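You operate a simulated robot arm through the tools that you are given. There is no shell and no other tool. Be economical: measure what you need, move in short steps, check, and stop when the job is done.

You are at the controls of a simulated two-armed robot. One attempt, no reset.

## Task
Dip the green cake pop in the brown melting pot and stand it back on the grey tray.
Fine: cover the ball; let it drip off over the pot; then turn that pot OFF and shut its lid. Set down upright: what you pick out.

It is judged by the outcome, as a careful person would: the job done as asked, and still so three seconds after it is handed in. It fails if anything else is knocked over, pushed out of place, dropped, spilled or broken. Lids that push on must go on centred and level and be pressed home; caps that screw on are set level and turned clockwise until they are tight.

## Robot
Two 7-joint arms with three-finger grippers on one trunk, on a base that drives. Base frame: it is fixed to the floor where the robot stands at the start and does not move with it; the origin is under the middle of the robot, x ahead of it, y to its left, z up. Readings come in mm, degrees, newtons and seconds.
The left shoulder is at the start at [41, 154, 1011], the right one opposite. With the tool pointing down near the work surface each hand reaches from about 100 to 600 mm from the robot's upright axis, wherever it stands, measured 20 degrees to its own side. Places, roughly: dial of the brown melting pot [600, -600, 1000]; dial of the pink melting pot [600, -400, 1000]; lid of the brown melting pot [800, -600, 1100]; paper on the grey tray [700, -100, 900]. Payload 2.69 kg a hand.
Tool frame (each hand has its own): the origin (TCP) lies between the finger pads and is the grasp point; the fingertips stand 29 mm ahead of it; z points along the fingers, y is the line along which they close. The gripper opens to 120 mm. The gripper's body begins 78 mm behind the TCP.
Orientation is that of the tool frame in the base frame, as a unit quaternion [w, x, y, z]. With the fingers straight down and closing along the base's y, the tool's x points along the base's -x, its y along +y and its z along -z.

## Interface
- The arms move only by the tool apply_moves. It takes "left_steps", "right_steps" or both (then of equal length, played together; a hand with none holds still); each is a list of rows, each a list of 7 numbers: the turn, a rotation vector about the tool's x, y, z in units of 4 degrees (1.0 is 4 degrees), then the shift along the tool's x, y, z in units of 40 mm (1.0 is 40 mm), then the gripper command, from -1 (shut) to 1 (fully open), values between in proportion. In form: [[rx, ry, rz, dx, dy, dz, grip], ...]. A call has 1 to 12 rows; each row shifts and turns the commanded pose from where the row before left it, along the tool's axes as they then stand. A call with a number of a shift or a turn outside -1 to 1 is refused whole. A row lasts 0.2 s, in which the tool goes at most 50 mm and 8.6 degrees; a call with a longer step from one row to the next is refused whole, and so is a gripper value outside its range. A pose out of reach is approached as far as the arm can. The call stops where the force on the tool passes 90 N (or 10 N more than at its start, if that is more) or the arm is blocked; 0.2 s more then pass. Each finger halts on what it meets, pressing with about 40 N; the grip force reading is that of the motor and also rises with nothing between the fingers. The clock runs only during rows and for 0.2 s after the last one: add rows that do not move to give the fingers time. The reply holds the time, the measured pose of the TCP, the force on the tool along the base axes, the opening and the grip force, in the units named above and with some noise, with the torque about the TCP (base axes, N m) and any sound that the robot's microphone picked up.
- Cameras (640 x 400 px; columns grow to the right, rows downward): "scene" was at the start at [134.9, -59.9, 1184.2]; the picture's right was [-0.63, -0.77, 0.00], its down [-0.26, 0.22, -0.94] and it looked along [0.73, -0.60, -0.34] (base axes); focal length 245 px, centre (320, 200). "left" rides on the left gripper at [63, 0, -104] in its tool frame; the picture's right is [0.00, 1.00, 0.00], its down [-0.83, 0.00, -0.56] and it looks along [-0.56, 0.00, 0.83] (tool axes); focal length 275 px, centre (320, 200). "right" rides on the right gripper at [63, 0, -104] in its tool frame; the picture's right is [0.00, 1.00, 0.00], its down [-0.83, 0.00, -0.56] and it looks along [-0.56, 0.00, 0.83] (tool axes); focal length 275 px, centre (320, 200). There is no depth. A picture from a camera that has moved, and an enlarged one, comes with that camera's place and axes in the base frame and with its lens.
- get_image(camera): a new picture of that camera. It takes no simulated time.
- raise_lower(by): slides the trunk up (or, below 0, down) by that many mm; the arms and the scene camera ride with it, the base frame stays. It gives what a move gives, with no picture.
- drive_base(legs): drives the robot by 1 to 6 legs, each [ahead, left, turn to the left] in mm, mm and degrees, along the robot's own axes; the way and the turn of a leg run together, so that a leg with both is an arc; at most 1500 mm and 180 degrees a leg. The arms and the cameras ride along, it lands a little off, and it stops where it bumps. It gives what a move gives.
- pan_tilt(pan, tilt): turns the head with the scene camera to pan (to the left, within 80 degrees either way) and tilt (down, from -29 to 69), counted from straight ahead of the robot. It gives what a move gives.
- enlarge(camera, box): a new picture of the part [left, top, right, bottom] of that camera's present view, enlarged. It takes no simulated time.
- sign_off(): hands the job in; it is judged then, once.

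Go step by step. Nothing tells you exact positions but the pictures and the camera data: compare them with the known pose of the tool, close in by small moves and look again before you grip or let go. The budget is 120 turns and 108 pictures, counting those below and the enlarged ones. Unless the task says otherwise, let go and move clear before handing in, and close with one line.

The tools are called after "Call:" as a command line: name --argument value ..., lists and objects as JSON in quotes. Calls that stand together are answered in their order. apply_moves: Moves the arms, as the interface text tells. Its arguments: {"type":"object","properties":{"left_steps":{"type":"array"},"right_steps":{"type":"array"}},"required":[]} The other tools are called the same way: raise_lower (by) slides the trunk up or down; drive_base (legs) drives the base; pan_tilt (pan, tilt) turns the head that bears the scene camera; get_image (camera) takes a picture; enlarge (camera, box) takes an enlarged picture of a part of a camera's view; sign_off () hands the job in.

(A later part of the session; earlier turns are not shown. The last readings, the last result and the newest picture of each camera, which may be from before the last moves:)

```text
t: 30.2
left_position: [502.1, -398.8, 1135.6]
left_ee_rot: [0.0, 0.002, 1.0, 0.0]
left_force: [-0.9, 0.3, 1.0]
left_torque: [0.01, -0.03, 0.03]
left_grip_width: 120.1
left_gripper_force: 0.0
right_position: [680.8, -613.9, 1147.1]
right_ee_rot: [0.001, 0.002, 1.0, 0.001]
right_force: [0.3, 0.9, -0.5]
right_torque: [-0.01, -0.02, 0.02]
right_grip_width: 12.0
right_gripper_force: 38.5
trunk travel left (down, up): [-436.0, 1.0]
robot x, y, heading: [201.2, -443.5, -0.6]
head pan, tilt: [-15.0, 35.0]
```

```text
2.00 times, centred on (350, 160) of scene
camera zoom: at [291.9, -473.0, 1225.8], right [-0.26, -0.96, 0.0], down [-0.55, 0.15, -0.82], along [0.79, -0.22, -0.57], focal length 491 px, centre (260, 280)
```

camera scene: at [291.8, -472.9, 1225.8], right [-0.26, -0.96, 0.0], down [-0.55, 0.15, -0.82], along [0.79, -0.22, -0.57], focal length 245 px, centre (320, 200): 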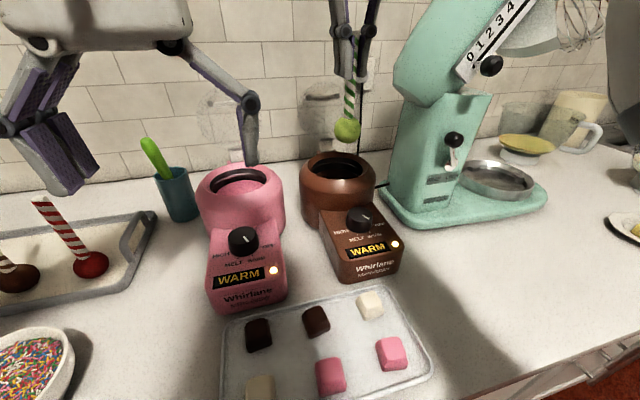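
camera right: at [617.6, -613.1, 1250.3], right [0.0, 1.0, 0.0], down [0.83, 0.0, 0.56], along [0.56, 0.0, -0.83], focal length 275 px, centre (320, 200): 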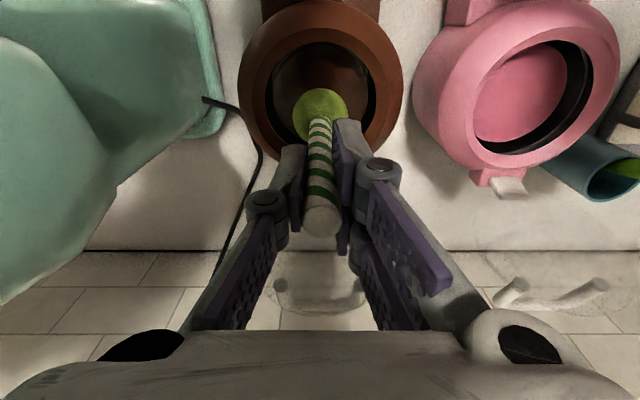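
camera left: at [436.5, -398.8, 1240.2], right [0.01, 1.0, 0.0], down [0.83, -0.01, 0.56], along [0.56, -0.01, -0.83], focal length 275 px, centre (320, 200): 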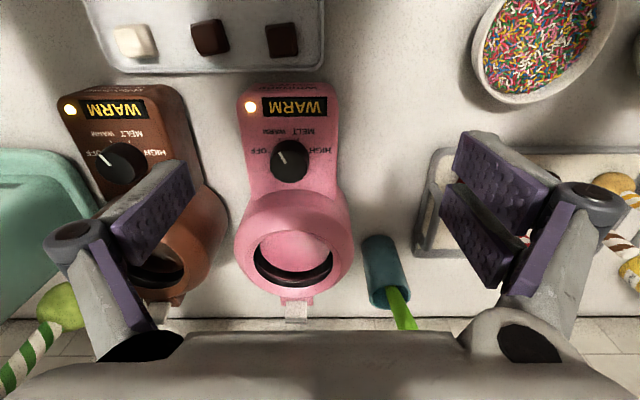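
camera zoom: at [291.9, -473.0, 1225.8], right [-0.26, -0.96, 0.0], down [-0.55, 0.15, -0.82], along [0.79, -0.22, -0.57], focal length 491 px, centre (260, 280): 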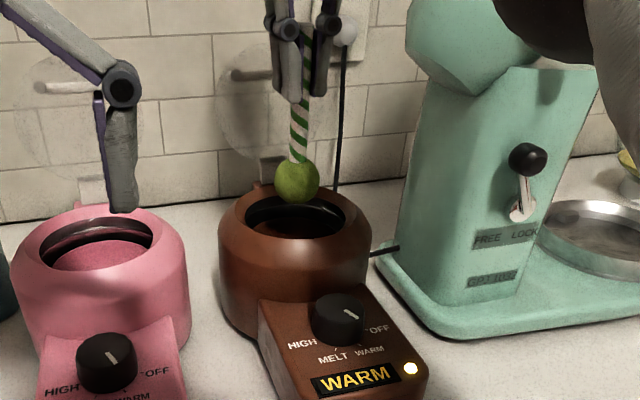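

Centred on the opening. Lowering straight down in steps.

Call:
apply_moves --right_steps '[[0, 0, 0, 0, 0.05, 0.5, -1], [0, 0, 0, 0, 0, 0.5, -1], [0, 0, 0, 0, 0, 0.5, -1], [0, 0, 0, 0, 0, 0.4, -1], [0, 0, 0, 0, 0, 0.25, -1], [0, 0, 0, 0, 0, 0, -1]]'

Call:
get_image --camera "right"

Call:
enlarge --camera "scene" --box '[290, 60, 410, 210]'

```text
t: 31.6
left_position: [501.7, -398.7, 1136.1]
left_ee_rot: [0.0, 0.001, 1.0, 0.0]
left_force: [0.2, 1.0, -0.5]
left_torque: [0.03, 0.02, 0.01]
left_grip_width: 120.1
left_gripper_force: 0.1
right_position: [681.6, -612.6, 1059.2]
right_ee_rot: [0.0, 0.003, 1.0, 0.0]
right_force: [-0.2, -1.0, 0.0]
right_torque: [0.01, 0.0, -0.01]
right_grip_width: 11.8
right_gripper_force: 38.6
trunk travel left (down, up): [-436.0, 1.0]
robot x, y, heading: [203.0, -451.0, -0.4]
head pan, tilt: [-15.0, 35.0]
```

```text
70 pictures are left
camera right: at [617.8, -611.1, 1163.2], right [0.0, 1.0, 0.0], down [0.83, 0.0, 0.56], along [0.56, 0.0, -0.83], focal length 275 px, centre (320, 200)
```

right: 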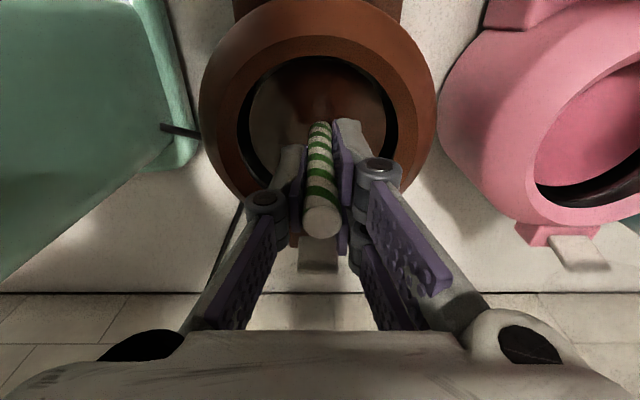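

```text
2.67 times, centred on (350, 135) of scene
camera zoom: at [292.5, -472.9, 1225.7], right [-0.26, -0.96, 0.0], down [-0.55, 0.15, -0.82], along [0.79, -0.22, -0.57], focal length 654 px, centre (240, 373)
```

zoom: 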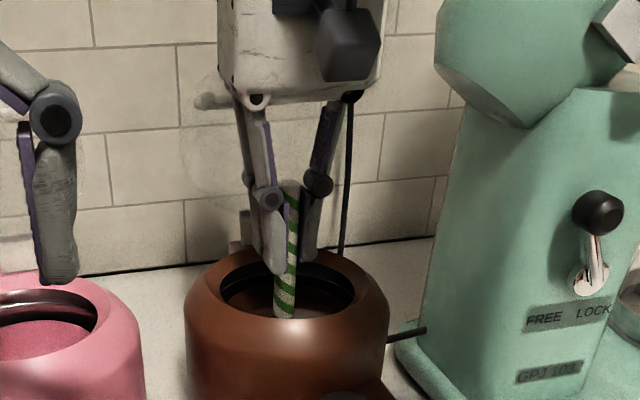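

Call:
enlarge --camera "right" --box '[240, 50, 400, 170]'

```text
3.33 times, centred on (320, 110) of right
camera zoom: at [617.8, -611.1, 1163.2], right [0.0, 1.0, 0.0], down [0.83, 0.0, 0.56], along [0.56, 0.0, -0.83], focal length 918 px, centre (320, 500)
```

zoom: 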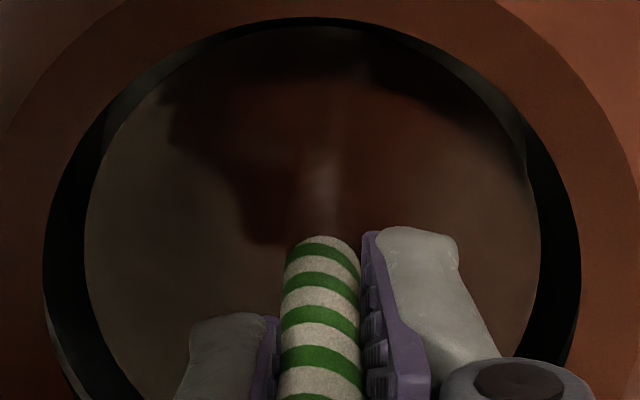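

Ball is just submerged (surface ≈ z 981). I'll go 9 mm deeper for full cover, hold a moment, then raise just above the surface and let it drip.

Call:
apply_moves --right_steps '[[0, 0, 0, 0, 0, 0.22, -1], [0, 0, 0, 0, 0, 0, -1], [0, 0, 0, 0, 0, 0, -1], [0, 0, 0, 0, 0, 0, -1], [0, 0, 0, 0, 0, 0, -1]]'

Call:
apply_moves --right_steps '[[0, 0, 0, 0, 0, -0.3, -1], [0, 0, 0, 0, 0, -0.3, -1], [0, 0, 0, 0, 0, -0.3, -1], [0, 0, 0, 0, 0, -0.3, -1], [0, 0, 0, 0, 0, -0.3, -1], [0, 0, 0, 0, 0, -0.3, -1], [0, 0, 0, 0, 0, -0.25, -1], [0, 0, 0, 0, 0, 0, -1]]'

Call:
get_image --camera "right"

Call:
enlarge --camera "scene" --box '[290, 60, 410, 210]'

```text
t: 32.8
left_position: [498.2, -398.9, 1136.7]
left_ee_rot: [0.001, 0.002, 1.0, -0.001]
left_force: [0.5, 0.0, 0.5]
left_torque: [0.02, 0.0, -0.01]
left_grip_width: 120.0
left_gripper_force: 0.0
right_position: [682.0, -610.6, 1054.6]
right_ee_rot: [0.004, 0.002, 1.0, 0.0]
right_force: [2.4, -2.6, 30.7]
right_torque: [-0.21, -0.25, 0.0]
right_grip_width: 11.9
right_gripper_force: 38.5
trunk travel left (down, up): [-436.0, 1.0]
robot x, y, heading: [205.4, -450.0, -0.3]
head pan, tilt: [-15.0, 35.0]
```

```text
t: 34.6
left_position: [500.9, -398.7, 1136.0]
left_ee_rot: [0.0, 0.001, 1.0, -0.001]
left_force: [0.0, 0.0, 0.5]
left_torque: [-0.04, 0.0, 0.02]
left_grip_width: 119.6
left_gripper_force: 0.0
right_position: [681.7, -610.7, 1132.6]
right_ee_rot: [0.0, 0.002, 1.0, 0.0]
right_force: [-0.3, 0.4, -0.1]
right_torque: [0.0, 0.0, 0.01]
right_grip_width: 11.7
right_gripper_force: 39.1
trunk travel left (down, up): [-436.0, 1.0]
robot x, y, heading: [203.4, -447.4, -0.2]
head pan, tilt: [-15.0, 35.0]
```

```text
67 pictures are left
camera right: at [618.7, -609.2, 1236.8], right [0.0, 1.0, 0.0], down [0.83, 0.0, 0.56], along [0.56, 0.0, -0.83], focal length 275 px, centre (320, 200)
```

right: 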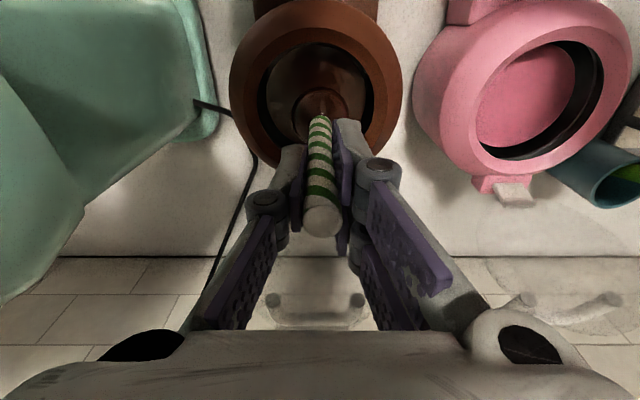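

```text
2.67 times, centred on (350, 135) of scene
camera zoom: at [292.5, -473.0, 1225.7], right [-0.26, -0.96, 0.0], down [-0.55, 0.15, -0.82], along [0.79, -0.22, -0.57], focal length 654 px, centre (240, 373)
```

zoom: 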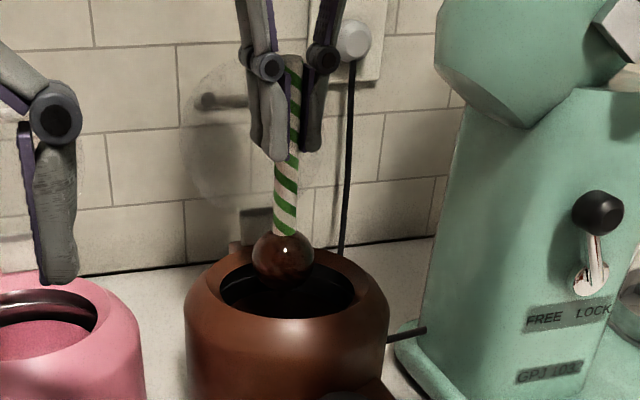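

Ball fully coated (it briefly touched the pot's bottom). Now let it drip over the pot for several seconds.

Call:
apply_moves --right_steps '[[0, 0, 0, 0, 0, 0, -1], [0, 0, 0, 0, 0, 0, -1], [0, 0, 0, 0, 0, 0, -1], [0, 0, 0, 0, 0, 0, -1], [0, 0, 0, 0, 0, 0, -1], [0, 0, 0, 0, 0, 0, -1], [0, 0, 0, 0, 0, 0, -1], [0, 0, 0, 0, 0, 0, -1], [0, 0, 0, 0, 0, 0, -1], [0, 0, 0, 0, 0, 0, -1], [0, 0, 0, 0, 0, 0, -1], [0, 0, 0, 0, 0, 0, -1]]'

Call:
enlarge --camera "scene" --box '[310, 120, 390, 190]'

Call:
apply_moves --right_steps '[[0, 0, 0, 0, 0, 0, -1], [0, 0, 0, 0, 0, 0, -1], [0, 0, 0, 0, 0, 0, -1], [0, 0, 0, 0, 0, 0, -1], [0, 0, 0, 0, 0, 0, -1], [0, 0, 0, 0, 0, 0, -1], [0, 0, 0, 0, 0, 0, -1], [0, 0, 0, 0, 0, 0, -1], [0, 0, 0, 0, 0, 0, -1], [0, 0, 0, 0, 0, 0, -1], [0, 0, 0, 0, 0, 0, -1], [0, 0, 0, 0, 0, 0, -1]]'

Call:
enlarge --camera "scene" --box '[310, 120, 390, 190]'

```text
t: 37.2
left_position: [501.4, -399.7, 1136.1]
left_ee_rot: [0.0, 0.001, 1.0, 0.0]
left_force: [-0.3, -0.2, 0.6]
left_torque: [0.01, -0.02, 0.0]
left_grip_width: 119.9
left_gripper_force: 0.1
right_position: [683.0, -609.9, 1133.7]
right_ee_rot: [0.0, 0.002, 1.0, 0.001]
right_force: [-0.2, 0.2, -0.3]
right_torque: [-0.01, -0.04, -0.02]
right_grip_width: 11.9
right_gripper_force: 39.1
trunk travel left (down, up): [-436.0, 1.0]
robot x, y, heading: [202.1, -445.6, -0.2]
head pan, tilt: [-15.0, 35.0]
```

```text
5.71 times, centred on (350, 155) of scene
camera zoom: at [292.6, -472.9, 1225.7], right [-0.26, -0.96, 0.0], down [-0.55, 0.15, -0.82], along [0.79, -0.22, -0.57], focal length 1402 px, centre (149, 457)
```

zoom: 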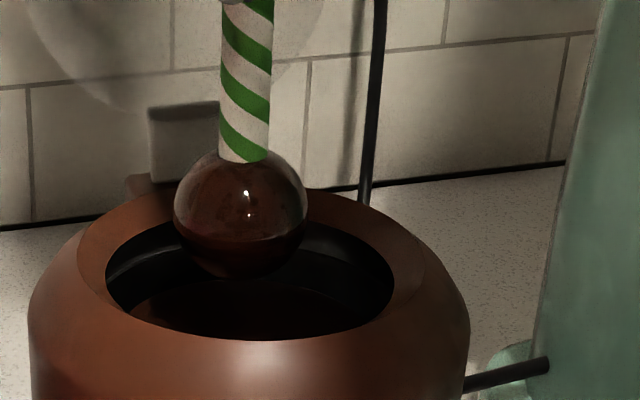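

```text
t: 39.8
left_position: [502.1, -398.9, 1136.3]
left_ee_rot: [0.0, 0.002, 1.0, 0.0]
left_force: [0.1, -0.6, -0.8]
left_torque: [0.0, 0.0, 0.0]
left_grip_width: 120.1
left_gripper_force: 0.0
right_position: [682.0, -610.1, 1133.0]
right_ee_rot: [0.0, 0.002, 1.0, 0.0]
right_force: [-0.6, -0.2, -0.5]
right_torque: [-0.01, 0.0, 0.02]
right_grip_width: 11.7
right_gripper_force: 39.1
trunk travel left (down, up): [-436.0, 1.0]
robot x, y, heading: [203.7, -448.0, -0.1]
head pan, tilt: [-15.0, 35.0]
```

```text
5.71 times, centred on (350, 155) of scene
camera zoom: at [292.6, -472.9, 1225.7], right [-0.26, -0.96, 0.0], down [-0.55, 0.15, -0.82], along [0.79, -0.22, -0.57], focal length 1402 px, centre (149, 457)
```

zoom: 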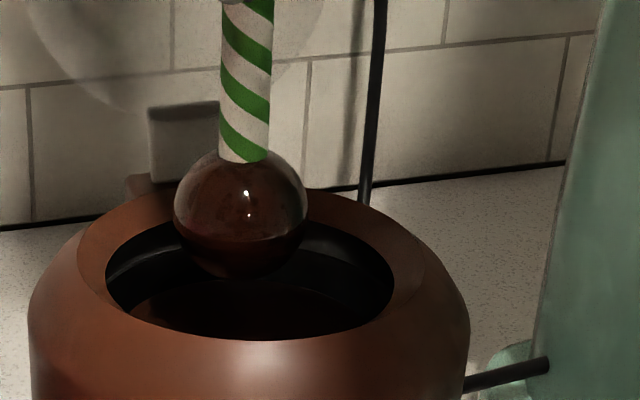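

No hanging drop visible; one more wait, then raise and check the underside.

Call:
apply_moves --right_steps '[[0, 0, 0, 0, 0, 0, -1], [0, 0, 0, 0, 0, 0, -1], [0, 0, 0, 0, 0, 0, -1], [0, 0, 0, 0, 0, 0, -1], [0, 0, 0, 0, 0, 0, -1], [0, 0, 0, 0, 0, 0, -1], [0, 0, 0, 0, 0, 0, -1], [0, 0, 0, 0, 0, 0, -1], [0, 0, 0, 0, 0, 0, -1], [0, 0, 0, 0, 0, 0, -1], [0, 0, 0, 0, 0, -0.3, -1], [0, 0, 0, 0, 0, -0.3, -1]]'

Call:
apply_moves --right_steps '[[0, 0, 0, 0, 0, 0, -1], [0, 0, 0, 0, 0, 0, -1], [0, 0, 0, 0, 0, 0, -1], [0, 0, 0, 0, 0, 0, -1], [0, 0, 0, 0, 0, 0, -1], [0, 0, 0, 0, 0, 0, -1], [0, 0, 0, 0, 0, 0, -1], [0, 0, 0, 0, 0, 0, -1], [0, 0, 0, 0, 0, 0, -1], [0, 0, 0, 0, 0, 0, -1]]'

Call:
enlarge --camera "scene" --box '[310, 100, 390, 190]'

```text
t: 42.4
left_position: [500.6, -400.2, 1137.6]
left_ee_rot: [0.0, 0.002, 1.0, 0.0]
left_force: [0.7, 0.9, 0.0]
left_torque: [0.0, 0.0, 0.04]
left_grip_width: 120.0
left_gripper_force: 0.1
right_position: [682.9, -612.1, 1145.1]
right_ee_rot: [0.001, 0.002, 1.0, 0.001]
right_force: [0.0, -0.1, 0.0]
right_torque: [-0.01, 0.01, 0.01]
right_grip_width: 11.7
right_gripper_force: 38.5
right hand out of reach, approached as far as the arm can: row 12
trunk travel left (down, up): [-436.0, 1.0]
robot x, y, heading: [201.1, -449.8, -0.2]
head pan, tilt: [-15.0, 35.0]
```

```text
t: 44.6
left_position: [501.5, -399.8, 1136.2]
left_ee_rot: [0.0, 0.002, 1.0, -0.001]
left_force: [-0.5, 0.1, 0.1]
left_torque: [0.05, 0.01, -0.01]
left_grip_width: 120.2
left_gripper_force: 0.1
right_position: [683.4, -610.2, 1145.2]
right_ee_rot: [0.001, 0.002, 1.0, 0.0]
right_force: [-0.6, 0.5, 0.0]
right_torque: [0.0, -0.02, 0.03]
right_grip_width: 11.9
right_gripper_force: 38.9
trunk travel left (down, up): [-436.0, 1.0]
robot x, y, heading: [201.9, -445.2, -0.4]
head pan, tilt: [-15.0, 35.0]
```

```text
4.44 times, centred on (350, 145) of scene
camera zoom: at [292.6, -472.9, 1225.7], right [-0.26, -0.96, 0.0], down [-0.55, 0.15, -0.82], along [0.79, -0.22, -0.57], focal length 1091 px, centre (187, 444)
```

zoom: 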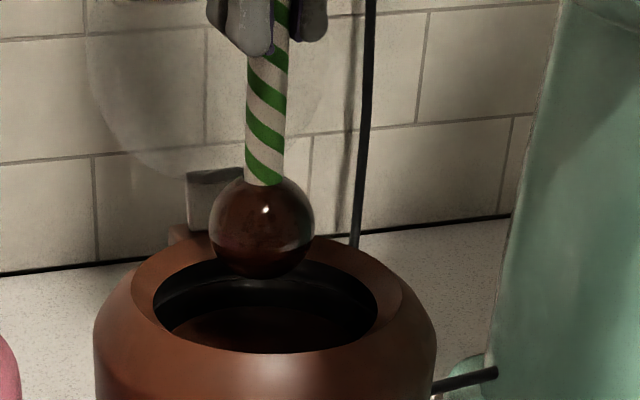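

Dripping is done. Retract up and away from the pot, back the base, and return left to the tray.

Call:
apply_moves --right_steps '[[0, 0, 0, 0.5, 0, -0.2, -1], [0, 0, 0, 0.6, 0, -0.4, -1], [0, 0, 0, 0.6, 0, -0.4, -1], [0, 0, 0, 0.6, 0, -0.4, -1], [0, 0, 0, 0.6, 0, 0, -1], [0, 0, 0, 0, 0, 0, -1]]'

Call:
drive_base --legs '[[-30, 0, 0], [0, 195, 0], [0, 195, 0]]'

Call:
get_image --camera "scene"

Call:
get_image --camera "right"

```text
t: 46.0
left_position: [501.4, -398.2, 1135.9]
left_ee_rot: [0.0, 0.002, 1.0, -0.001]
left_force: [0.2, -0.3, -0.1]
left_torque: [-0.01, -0.03, 0.02]
left_grip_width: 119.9
left_gripper_force: 0.0
right_position: [567.9, -613.4, 1202.7]
right_ee_rot: [-0.002, 0.002, 1.0, -0.001]
right_force: [-0.2, 0.5, 0.1]
right_torque: [-0.01, 0.02, -0.01]
right_grip_width: 11.7
right_gripper_force: 38.6
trunk travel left (down, up): [-436.0, 1.0]
robot x, y, heading: [199.4, -447.5, -0.2]
head pan, tilt: [-15.0, 35.0]
```

```text
t: 50.3
left_position: [473.3, -9.6, 1137.1]
left_ee_rot: [0.0, 0.004, 1.0, -0.001]
left_force: [-0.6, -1.0, -0.6]
left_torque: [0.01, -0.01, 0.0]
left_grip_width: 120.2
left_gripper_force: 0.0
right_position: [538.2, -224.3, 1200.6]
right_ee_rot: [-0.002, 0.004, 1.0, 0.001]
right_force: [0.7, -0.1, -0.1]
right_torque: [0.01, -0.01, 0.0]
right_grip_width: 11.5
right_gripper_force: 38.9
trunk travel left (down, up): [-436.0, 1.0]
robot x, y, heading: [173.5, -59.6, -0.7]
head pan, tilt: [-15.0, 35.0]
```

```text
62 pictures are left
camera scene: at [264.1, -82.3, 1225.7], right [-0.27, -0.96, 0.0], down [-0.55, 0.15, -0.82], along [0.79, -0.22, -0.57], focal length 245 px, centre (320, 200)
```

scene: 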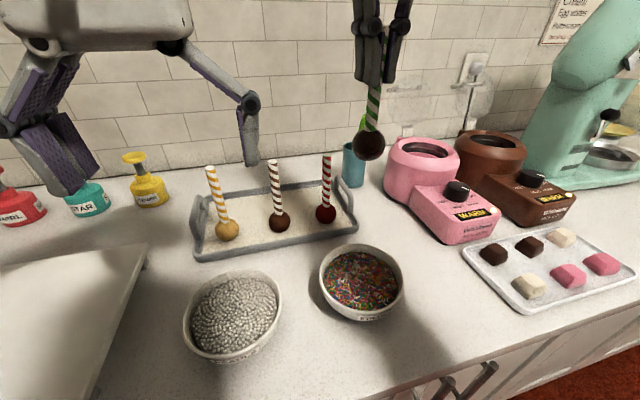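

```text
61 pictures are left
camera right: at [475.5, -223.2, 1306.0], right [0.0, 1.0, 0.0], down [0.83, 0.0, 0.55], along [0.55, 0.0, -0.83], focal length 275 px, centre (320, 200)
```

right: 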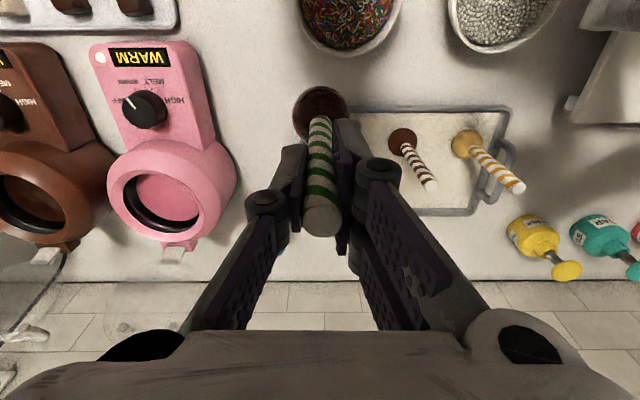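

Drive forward 30, align to y=-197 and move above/past the red stick with the ball high.

Call:
drive_base --legs '[[32, 0, 0]]'

Call:
apply_moves --right_steps '[[0, 0, 0, -0.4, 0.35, 0, -1], [0, 0, 0, -0.4, 0.35, 0, -1], [0, 0, 0, -0.4, 0, 0, -1], [0, 0, 0, -0.4, 0, 0, -1], [0, 0, 0, -0.4, 0, 0, -1], [0, 0, 0, 0, 0, 0, -1]]'

Call:
get_image --camera "right"

Call:
get_image --camera "scene"

```text
t: 51.2
left_position: [507.1, -10.2, 1135.5]
left_ee_rot: [-0.001, 0.004, 1.0, 0.0]
left_force: [1.1, 0.4, 0.2]
left_torque: [0.01, 0.07, 0.02]
left_grip_width: 120.1
left_gripper_force: 0.1
right_position: [572.8, -224.2, 1202.1]
right_ee_rot: [-0.002, 0.003, 1.0, 0.0]
right_force: [1.1, -0.5, 0.3]
right_torque: [-0.02, 0.1, 0.01]
right_grip_width: 11.8
right_gripper_force: 38.6
trunk travel left (down, up): [-436.0, 1.0]
robot x, y, heading: [206.8, -59.8, -0.2]
head pan, tilt: [-15.0, 35.0]
```

```text
t: 52.6
left_position: [504.9, -10.7, 1136.1]
left_ee_rot: [0.0, 0.003, 1.0, 0.001]
left_force: [0.1, 0.6, 0.1]
left_torque: [0.0, 0.01, -0.04]
left_grip_width: 120.0
left_gripper_force: 0.1
right_position: [640.9, -197.4, 1198.9]
right_ee_rot: [-0.001, 0.005, 1.0, 0.001]
right_force: [1.0, -0.4, 0.2]
right_torque: [-0.02, 0.01, 0.0]
right_grip_width: 11.7
right_gripper_force: 38.8
right hand out of reach, approached as far as the arm can: row 5
trunk travel left (down, up): [-436.0, 1.0]
robot x, y, heading: [204.6, -57.7, -0.8]
head pan, tilt: [-15.0, 35.0]
```

```text
60 pictures are left
camera right: at [576.3, -196.1, 1301.9], right [0.0, 1.0, 0.0], down [0.83, 0.0, 0.55], along [0.55, 0.0, -0.83], focal length 275 px, centre (320, 200)
```

right: 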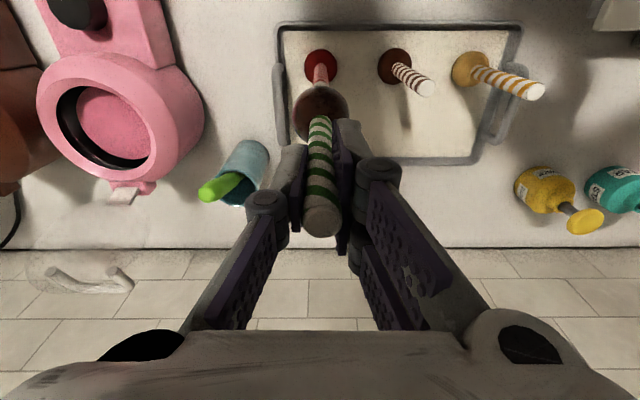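

```text
59 pictures are left
camera scene: at [296.1, -82.8, 1225.7], right [-0.27, -0.96, 0.0], down [-0.55, 0.15, -0.82], along [0.79, -0.22, -0.57], focal length 245 px, centre (320, 200)
```

scene: 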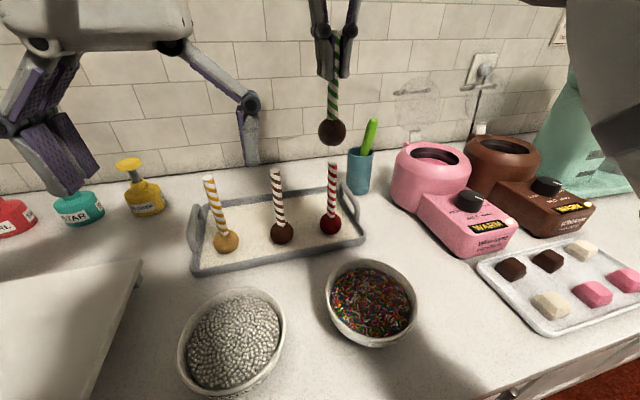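

I'll put it slightly left of its old spot, at about (705,-165), which is open and clear of the red stick and spatula. Shift left, then descend along the reach envelope.

Call:
apply_moves --right_steps '[[0, 0, 0, 0, 0.4, 0, -1], [0, 0, 0, 0, 0.4, 0, -1], [0, 0, 0, -0.3, 0, 0.45, -1], [0, 0, 0, -0.3, 0, 0.45, -1], [0, 0, 0, -0.3, 0, 0.45, -1], [0, 0, 0, -0.3, 0, 0.45, -1], [0, 0, 0, -0.3, 0, 0.45, -1], [0, 0, 0, -0.1, 0, 0.4, -1], [0, 0, 0, 0, 0, 0.4, -1], [0, 0, 0, 0, 0, 0, -1]]'

Call:
get_image --camera "right"

Call:
enlarge --camera "scene" --box '[240, 80, 400, 260]'

```text
t: 54.8
left_position: [505.1, -9.6, 1135.2]
left_ee_rot: [0.0, 0.003, 1.0, 0.0]
left_force: [0.6, -0.3, 0.6]
left_torque: [-0.01, -0.04, -0.01]
left_grip_width: 120.0
left_gripper_force: 0.0
right_position: [700.6, -168.1, 1071.5]
right_ee_rot: [-0.002, 0.004, 1.0, 0.001]
right_force: [0.0, 0.2, -1.1]
right_torque: [-0.02, -0.03, 0.01]
right_grip_width: 11.6
right_gripper_force: 38.9
right hand out of reach, approached as far as the arm can: row 1, 2
trunk travel left (down, up): [-436.0, 1.0]
robot x, y, heading: [204.7, -56.8, -0.6]
head pan, tilt: [-15.0, 35.0]
```

```text
58 pictures are left
camera right: at [636.8, -167.1, 1174.8], right [0.0, 1.0, 0.0], down [0.83, 0.0, 0.55], along [0.55, 0.0, -0.83], focal length 275 px, centre (320, 200)
```

right: 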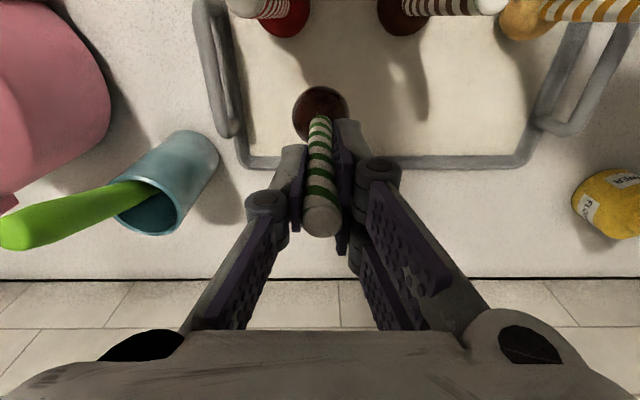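

```text
2.22 times, centred on (320, 170) of scene
camera zoom: at [295.8, -82.8, 1225.7], right [-0.27, -0.96, 0.0], down [-0.55, 0.15, -0.82], along [0.79, -0.22, -0.57], focal length 545 px, centre (320, 267)
```

zoom: 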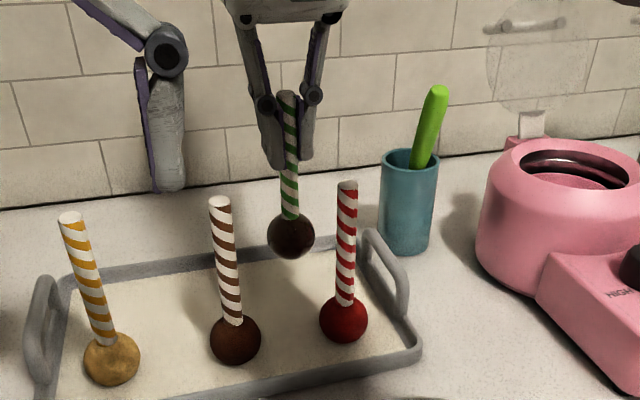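

Clear spot on the paper below. Lower to just above contact, then in tiny steps watching force.

Call:
apply_moves --right_steps '[[0, 0, 0, 0, 0, 0.5, -1], [0, 0, 0, 0, 0, 0.4, -1], [0, 0, 0, 0, 0, 0.15, -1], [0, 0, 0, 0, 0, 0, -1]]'

Call:
enlarge --camera "scene" --box '[240, 80, 400, 260]'

```text
t: 55.8
left_position: [504.8, -10.6, 1137.6]
left_ee_rot: [0.0, 0.004, 1.0, 0.0]
left_force: [0.0, -0.4, 0.0]
left_torque: [-0.01, -0.01, -0.02]
left_grip_width: 120.0
left_gripper_force: 0.1
right_position: [700.2, -167.3, 1029.5]
right_ee_rot: [-0.002, 0.005, 1.0, 0.0]
right_force: [-0.7, 0.0, -0.4]
right_torque: [0.0, -0.01, -0.01]
right_grip_width: 11.4
right_gripper_force: 38.7
trunk travel left (down, up): [-436.0, 1.0]
robot x, y, heading: [207.9, -59.7, -0.4]
head pan, tilt: [-15.0, 35.0]
```

```text
2.22 times, centred on (320, 170) of scene
camera zoom: at [295.9, -82.8, 1225.7], right [-0.27, -0.96, 0.0], down [-0.55, 0.15, -0.82], along [0.79, -0.22, -0.57], focal length 545 px, centre (320, 267)
```

zoom: 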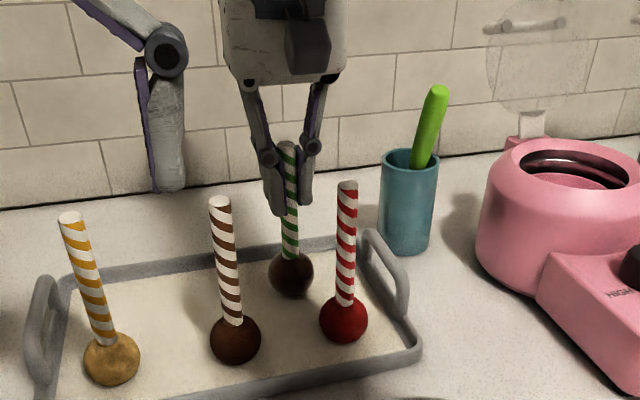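

Call:
apply_moves --right_steps '[[0, 0, 0, 0, 0, 0.06, -1], [0, 0, 0, 0, 0, 0.05, -1], [0, 0, 0, 0, 0, 0, -1]]'

```text
t: 56.6
left_position: [504.5, -9.9, 1136.6]
left_ee_rot: [-0.001, 0.003, 1.0, 0.001]
left_force: [0.4, -0.3, 0.2]
left_torque: [0.01, 0.03, -0.02]
left_grip_width: 120.1
left_gripper_force: 0.0
right_position: [699.3, -166.7, 1026.8]
right_ee_rot: [-0.002, 0.004, 1.0, 0.001]
right_force: [0.2, -0.2, -0.8]
right_torque: [-0.01, 0.04, 0.0]
right_grip_width: 12.0
right_gripper_force: 38.5
trunk travel left (down, up): [-436.0, 1.0]
robot x, y, heading: [205.4, -58.4, -0.2]
head pan, tilt: [-15.0, 35.0]
```

No contact yet; continuing in ~2 mm steps.

Call:
apply_moves --right_steps '[[0, 0, 0, 0, 0, 0.05, -1], [0, 0, 0, 0, 0, 0, -1]]'

Call:
apply_moves --right_steps '[[0, 0, 0, 0, 0, 0.05, -1], [0, 0, 0, 0, 0, 0, -1]]'

```text
t: 57.2
left_position: [504.6, -9.9, 1136.2]
left_ee_rot: [0.0, 0.004, 1.0, 0.0]
left_force: [0.1, 0.9, 0.5]
left_torque: [-0.02, -0.03, 0.04]
left_grip_width: 120.0
left_gripper_force: 0.1
right_position: [699.0, -167.6, 1024.6]
right_ee_rot: [-0.001, 0.004, 1.0, 0.0]
right_force: [0.1, 0.2, 5.4]
right_torque: [0.05, -0.07, -0.03]
right_grip_width: 11.6
right_gripper_force: 39.0
trunk travel left (down, up): [-436.0, 1.0]
robot x, y, heading: [207.1, -59.5, -0.4]
head pan, tilt: [-15.0, 35.0]
```

```text
t: 57.8
left_position: [504.8, -10.2, 1135.4]
left_ee_rot: [0.002, 0.003, 1.0, 0.0]
left_force: [-0.1, 0.8, 0.3]
left_torque: [-0.01, -0.04, 0.0]
left_grip_width: 119.9
left_gripper_force: 0.0
right_position: [698.5, -167.3, 1023.3]
right_ee_rot: [0.001, 0.004, 1.0, 0.002]
right_force: [0.8, 1.1, 16.3]
right_torque: [0.1, -0.23, 0.03]
right_grip_width: 11.7
right_gripper_force: 38.9
trunk travel left (down, up): [-436.0, 1.0]
robot x, y, heading: [208.6, -54.9, -0.2]
head pan, tilt: [-15.0, 35.0]
```

Contact made; relieve the preload by ~1.6 mm and open gently.

Call:
apply_moves --right_steps '[[0, 0, 0, 0, 0, -0.045, -1], [0, 0, 0, 0, 0, 0, -1], [0, 0, 0, 0, 0, 0, -0.78], [0, 0, 0, 0, 0, 0, -0.7], [0, 0, 0, 0, 0, 0, -0.5], [0, 0, 0, 0, 0, 0, -0.35], [0, 0, 0, 0, 0, 0, -0.35], [0, 0, 0, 0, 0, 0, -0.35]]'

Call:
get_image --camera "right"

Call:
enlarge --camera "scene" --box '[240, 80, 400, 260]'

```text
t: 59.6
left_position: [504.6, -10.6, 1134.7]
left_ee_rot: [0.0, 0.004, 1.0, 0.0]
left_force: [0.2, -0.8, 0.1]
left_torque: [-0.04, 0.0, 0.03]
left_grip_width: 120.0
left_gripper_force: 0.1
right_position: [699.8, -167.9, 1024.4]
right_ee_rot: [-0.002, 0.004, 1.0, 0.001]
right_force: [0.3, 0.5, -0.4]
right_torque: [-0.03, -0.01, 0.05]
right_grip_width: 39.3
right_gripper_force: 0.1
trunk travel left (down, up): [-436.0, 1.0]
robot x, y, heading: [207.2, -58.7, -0.3]
head pan, tilt: [-15.0, 35.0]
```

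```text
55 pictures are left
camera right: at [636.2, -166.3, 1127.8], right [0.0, 1.0, 0.0], down [0.83, 0.0, 0.55], along [0.55, 0.0, -0.83], focal length 275 px, centre (320, 200)
```

right: 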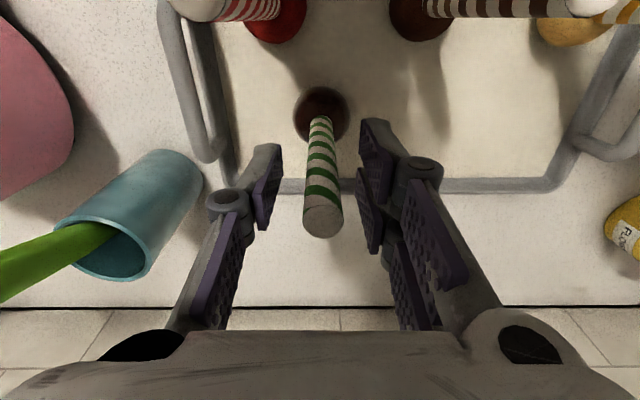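

```text
2.22 times, centred on (320, 170) of scene
camera zoom: at [295.9, -82.8, 1225.7], right [-0.27, -0.96, 0.0], down [-0.55, 0.15, -0.82], along [0.79, -0.22, -0.57], focal length 545 px, centre (320, 267)
```

zoom: 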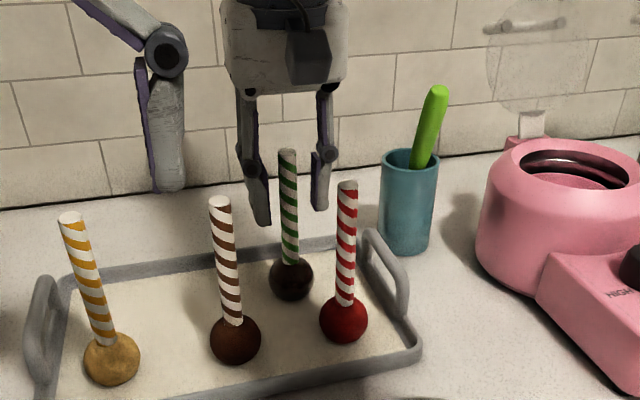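

The pop stands upright. Retreat straight up, then back, and drive to the pots again.

Call:
apply_moves --right_steps '[[0, 0, 0, 0, 0, -0.4, -0.35], [0, 0, 0, 0, 0, -0.6, -0.35], [0, 0, 0, 0, 0, -0.6, -0.35], [0, 0, 0, 0, 0, -0.5, -0.35], [0, 0, 0, 0.3, 0, -0.3, -0.35], [0, 0, 0, 0.6, 0, -0.4, -0.35], [0, 0, 0, 0.8, 0, 0, -0.35], [0, 0, 0, 0.8, 0, 0, -0.35], [0, 0, 0, 0.8, 0, 0, -0.35], [0, 0, 0, 0, 0, 0, -0.35]]'

Call:
drive_base --legs '[[-30, 0, 0], [0, -195, 0], [0, -195, 0]]'

Call:
get_image --camera "scene"

Call:
get_image --camera "right"

```text
t: 61.8
left_position: [505.6, -10.7, 1135.3]
left_ee_rot: [0.0, 0.003, 1.0, 0.0]
left_force: [0.3, 0.7, -0.8]
left_torque: [-0.04, -0.01, -0.02]
left_grip_width: 120.1
left_gripper_force: 0.1
right_position: [565.7, -165.4, 1135.4]
right_ee_rot: [-0.002, 0.005, 1.0, 0.0]
right_force: [0.2, -0.3, -0.3]
right_torque: [-0.03, 0.03, -0.02]
right_grip_width: 39.0
right_gripper_force: 0.0
right hand out of reach, approached as far as the arm can: row 4
trunk travel left (down, up): [-436.0, 1.0]
robot x, y, heading: [206.3, -59.1, -0.3]
head pan, tilt: [-15.0, 35.0]
```

```text
t: 66.1
left_position: [472.2, -402.4, 1136.4]
left_ee_rot: [0.001, 0.007, 1.0, 0.0]
left_force: [0.0, 0.2, -0.6]
left_torque: [0.01, -0.02, 0.01]
left_grip_width: 120.0
left_gripper_force: 0.0
right_position: [531.5, -560.9, 1135.5]
right_ee_rot: [-0.002, 0.008, 1.0, 0.001]
right_force: [-0.1, -0.6, -0.3]
right_torque: [0.04, 0.0, -0.02]
right_grip_width: 39.0
right_gripper_force: 0.0
trunk travel left (down, up): [-436.0, 1.0]
robot x, y, heading: [173.4, -445.4, -1.0]
head pan, tilt: [-15.0, 35.0]
```

```text
53 pictures are left
camera scene: at [261.4, -474.4, 1225.7], right [-0.27, -0.96, 0.0], down [-0.55, 0.16, -0.82], along [0.79, -0.22, -0.57], focal length 245 px, centre (320, 200)
```

scene: 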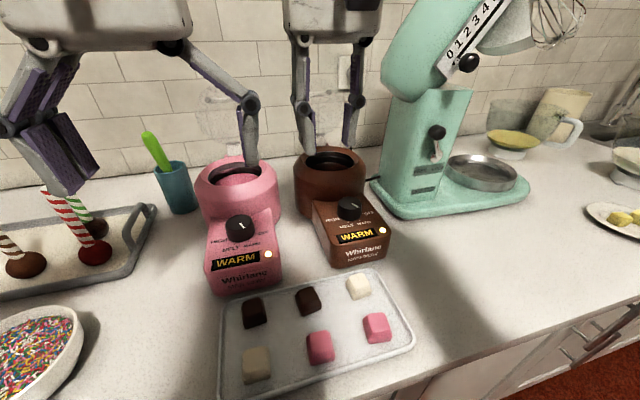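

```text
52 pictures are left
camera right: at [467.1, -559.4, 1239.4], right [0.01, 1.0, 0.0], down [0.83, -0.01, 0.55], along [0.55, 0.0, -0.83], focal length 275 px, centre (320, 200)
```

right: 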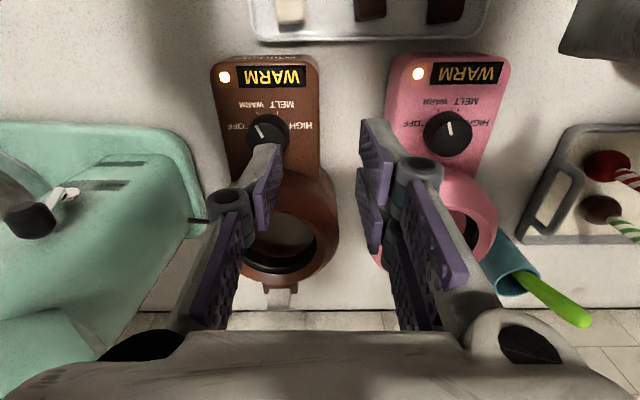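

Call:
enlarge --camera "right" --box '[200, 50, 340, 190]'

Call:
enlarge --camera "scene" --box '[290, 180, 400, 280]'

```text
2.86 times, centred on (270, 120) of right
camera zoom: at [467.1, -559.4, 1239.4], right [0.01, 1.0, 0.0], down [0.83, -0.01, 0.55], along [0.55, 0.0, -0.83], focal length 786 px, centre (463, 429)
```

zoom: 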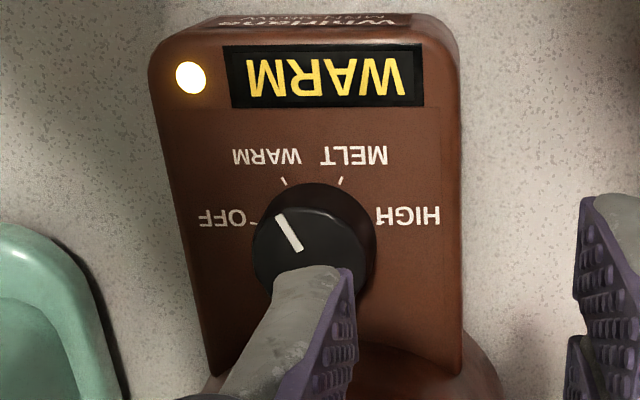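

```text
4.00 times, centred on (345, 230) of scene
camera zoom: at [261.4, -474.4, 1225.7], right [-0.27, -0.96, 0.0], down [-0.55, 0.16, -0.82], along [0.79, -0.22, -0.57], focal length 982 px, centre (220, 80)
```

zoom: 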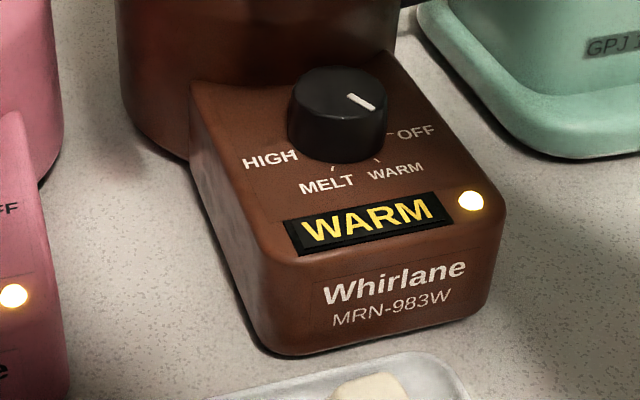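

Pointer is at WARM; OFF lies toward -y, so the dial needs turning ~50° counter-clockwise seen from above. I'll bring the hand over the dial, pre-rotated 24° clockwise, opened to ~72 mm.

Call:
apply_moves --right_steps '[[0, 0, 0, -0.4, -0.65, 0.3, 0.2], [0, 0, 0, -0.4, -0.6, 0.3, 0.2], [0, 0, 1, 0, 0, 0, 0.2], [0, 0, 1, 0, 0, 0, 0.2], [0, 0, 1, 0, 0, 0, 0.2], [0, 0, 1, 0, 0, 0, 0.2], [0, 0, 1, 0, 0, 0, 0.2], [0, 0, 1, 0, 0, 0, 0.2], [0, 0, 0, 0, 0, 0, 0.2]]'

Call:
get_image --camera "right"

Call:
get_image --camera "scene"

```text
t: 68.1
left_position: [470.5, -401.8, 1136.6]
left_ee_rot: [0.0, 0.007, 1.0, 0.001]
left_force: [0.2, -0.5, 0.6]
left_torque: [-0.03, -0.02, -0.01]
left_grip_width: 120.0
left_gripper_force: 0.1
right_position: [562.1, -609.6, 1110.6]
right_ee_rot: [-0.001, 0.215, 0.977, 0.0]
right_force: [-0.1, -0.3, 0.0]
right_torque: [-0.02, 0.02, -0.01]
right_grip_width: 72.2
right_gripper_force: 0.0
trunk travel left (down, up): [-436.0, 1.0]
robot x, y, heading: [172.1, -448.7, -0.6]
head pan, tilt: [-15.0, 35.0]
```

```text
49 pictures are left
camera right: at [504.5, -583.2, 1215.0], right [0.42, 0.91, 0.0], down [0.76, -0.35, 0.55], along [0.5, -0.23, -0.83], focal length 275 px, centre (320, 200)
```

right: 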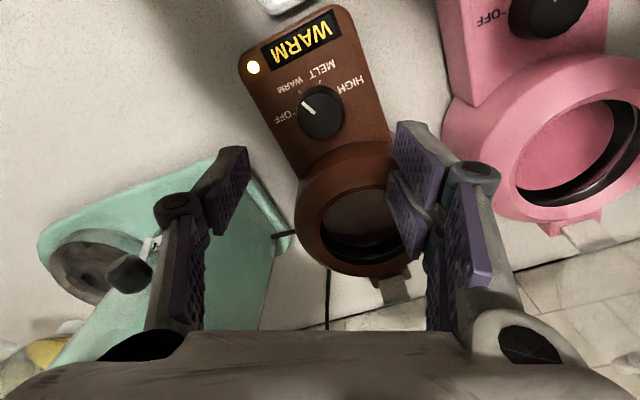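

```text
48 pictures are left
camera scene: at [261.4, -474.1, 1225.7], right [-0.27, -0.96, 0.0], down [-0.55, 0.16, -0.82], along [0.79, -0.22, -0.57], focal length 245 px, centre (320, 200)
```

scene: 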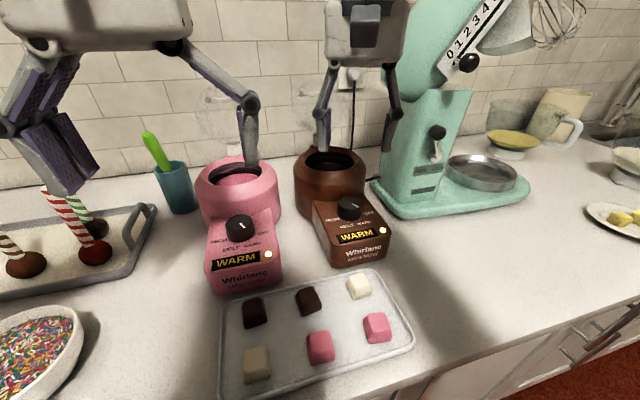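

Dial ≈ (565,-611, ~975), almost under the TCP. Lower to z~1035 and re-check.

Call:
apply_moves --right_steps '[[0, 0, 0, 0, 0, 0.6, 0.2], [0, 0, 0, 0, 0, 0.6, 0.2], [0, 0, 0, 0, 0, 0.6, 0.2], [0, 0, 0, 0, 0, 0, 0.2]]'

Call:
get_image --camera "right"

Call:
enlarge --camera "scene" --box '[290, 130, 420, 280]'

```text
t: 69.1
left_position: [470.1, -402.3, 1135.4]
left_ee_rot: [0.0, 0.007, 1.0, 0.0]
left_force: [-0.1, 0.2, 0.1]
left_torque: [-0.02, -0.04, -0.01]
left_grip_width: 119.9
left_gripper_force: 0.0
right_position: [562.2, -610.4, 1038.6]
right_ee_rot: [-0.002, 0.215, 0.977, 0.001]
right_force: [0.4, -0.3, -0.6]
right_torque: [-0.02, -0.01, 0.02]
right_grip_width: 72.2
right_gripper_force: 0.0
trunk travel left (down, up): [-436.0, 1.0]
robot x, y, heading: [173.7, -448.5, -0.9]
head pan, tilt: [-15.0, 35.0]
```

```text
47 pictures are left
camera right: at [503.6, -584.2, 1142.7], right [0.42, 0.91, 0.0], down [0.76, -0.35, 0.55], along [0.5, -0.23, -0.83], focal length 275 px, centre (320, 200)
```

right: 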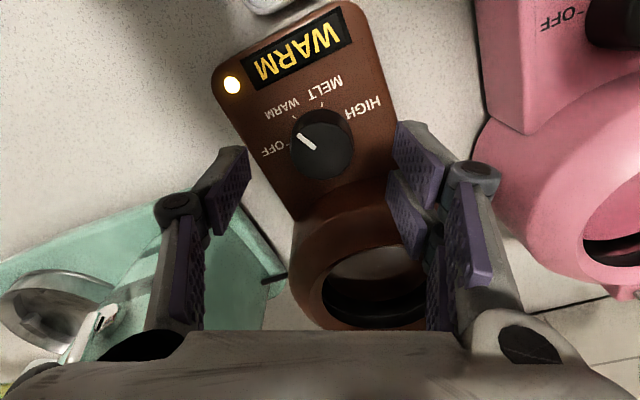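

```text
2.67 times, centred on (355, 205) of scene
camera zoom: at [261.2, -474.1, 1225.7], right [-0.27, -0.96, 0.0], down [-0.55, 0.16, -0.82], along [0.79, -0.22, -0.57], focal length 654 px, centre (227, 187)
```

zoom: 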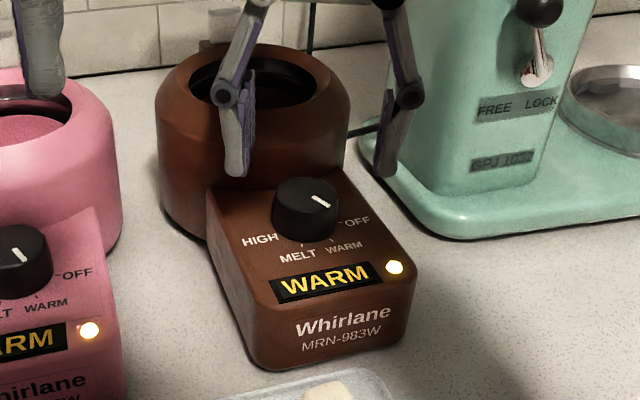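

Dial centre ≈(566,-612), top z ≈ 980. Correct 4 mm, lower to ~z 996 and check from the scene.

Call:
apply_moves --right_steps '[[0, 0, 0, -0.11, 0, 0.4, 0.2], [0, 0, 0, 0, 0, 0.4, 0.2], [0, 0, 0, 0, 0, 0.25, 0.2], [0, 0, 0, 0, 0, 0, 0.2]]'

Call:
get_image --camera "right"

Call:
enlarge --camera "scene" --box '[300, 160, 400, 270]'

```text
t: 70.1
left_position: [471.0, -403.2, 1136.1]
left_ee_rot: [0.0, 0.007, 1.0, 0.0]
left_force: [-0.2, 0.1, 0.0]
left_torque: [0.0, -0.03, 0.03]
left_grip_width: 120.1
left_gripper_force: 0.1
right_position: [566.1, -611.9, 996.2]
right_ee_rot: [-0.002, 0.214, 0.977, 0.0]
right_force: [0.9, -0.6, -0.3]
right_torque: [0.02, 0.0, 0.0]
right_grip_width: 71.7
right_gripper_force: 0.1
trunk travel left (down, up): [-436.0, 1.0]
robot x, y, heading: [172.0, -448.6, -0.9]
head pan, tilt: [-15.0, 35.0]
```

```text
45 pictures are left
camera right: at [508.0, -584.8, 1099.4], right [0.42, 0.91, 0.0], down [0.76, -0.35, 0.55], along [0.5, -0.23, -0.83], focal length 275 px, centre (320, 200)
```

right: 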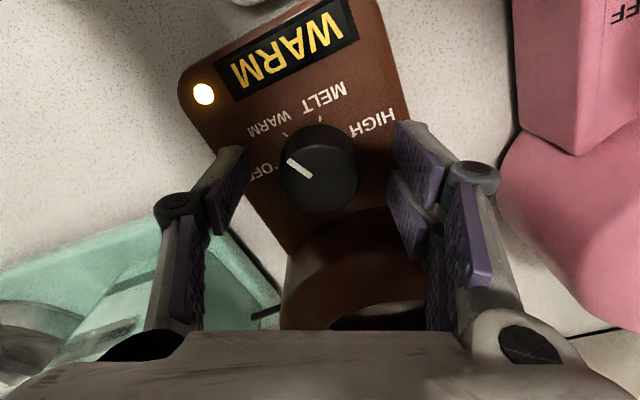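

```text
3.64 times, centred on (350, 215) of scene
camera zoom: at [261.3, -474.1, 1225.7], right [-0.27, -0.96, 0.0], down [-0.55, 0.16, -0.82], along [0.79, -0.22, -0.57], focal length 892 px, centre (211, 146)
```

zoom: 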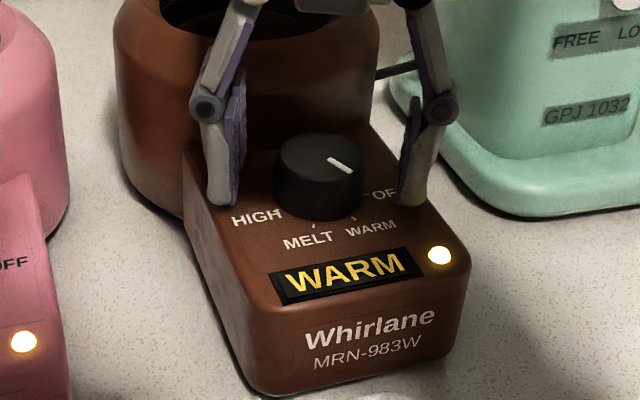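

Fingertips are about 9 mm below the dial top; lower 6 mm more and close on it.

Call:
apply_moves --right_steps '[[0, 0, 0, 0, 0, 0.15, 0.2], [0, 0, 0, 0, 0, 0, 0], [0, 0, 0, 0, 0, 0, -0.4], [0, 0, 0, 0, 0, 0, -0.6], [0, 0, 0, 0, 0, 0, -0.6]]'

Call:
get_image --camera "right"

Call:
enlarge --camera "scene" --box '[300, 160, 400, 270]'

```text
t: 71.3
left_position: [470.1, -402.0, 1135.9]
left_ee_rot: [0.0, 0.007, 1.0, 0.001]
left_force: [0.1, 0.6, 0.2]
left_torque: [-0.02, 0.01, -0.01]
left_grip_width: 119.9
left_gripper_force: 0.1
right_position: [567.2, -613.5, 991.0]
right_ee_rot: [-0.002, 0.216, 0.976, 0.001]
right_force: [1.0, -0.4, 2.4]
right_torque: [-0.1, -0.08, 0.0]
right_grip_width: 41.2
right_gripper_force: 40.3
trunk travel left (down, up): [-436.0, 1.0]
robot x, y, heading: [173.2, -451.6, -0.8]
head pan, tilt: [-15.0, 35.0]
```

```text
43 pictures are left
camera right: at [508.5, -585.1, 1094.5], right [0.42, 0.91, 0.0], down [0.76, -0.35, 0.55], along [0.5, -0.23, -0.83], focal length 275 px, centre (320, 200)
```

right: 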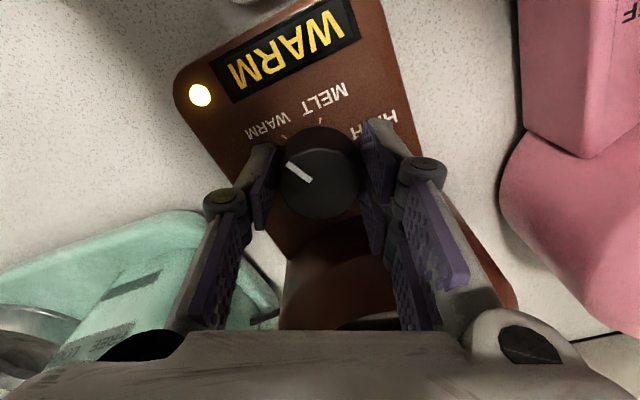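

```text
3.64 times, centred on (350, 215) of scene
camera zoom: at [261.3, -474.0, 1225.7], right [-0.27, -0.96, 0.0], down [-0.55, 0.16, -0.82], along [0.79, -0.22, -0.57], focal length 892 px, centre (211, 146)
```

zoom: 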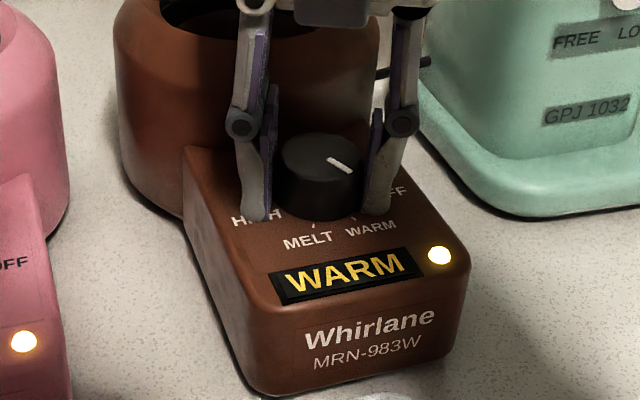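

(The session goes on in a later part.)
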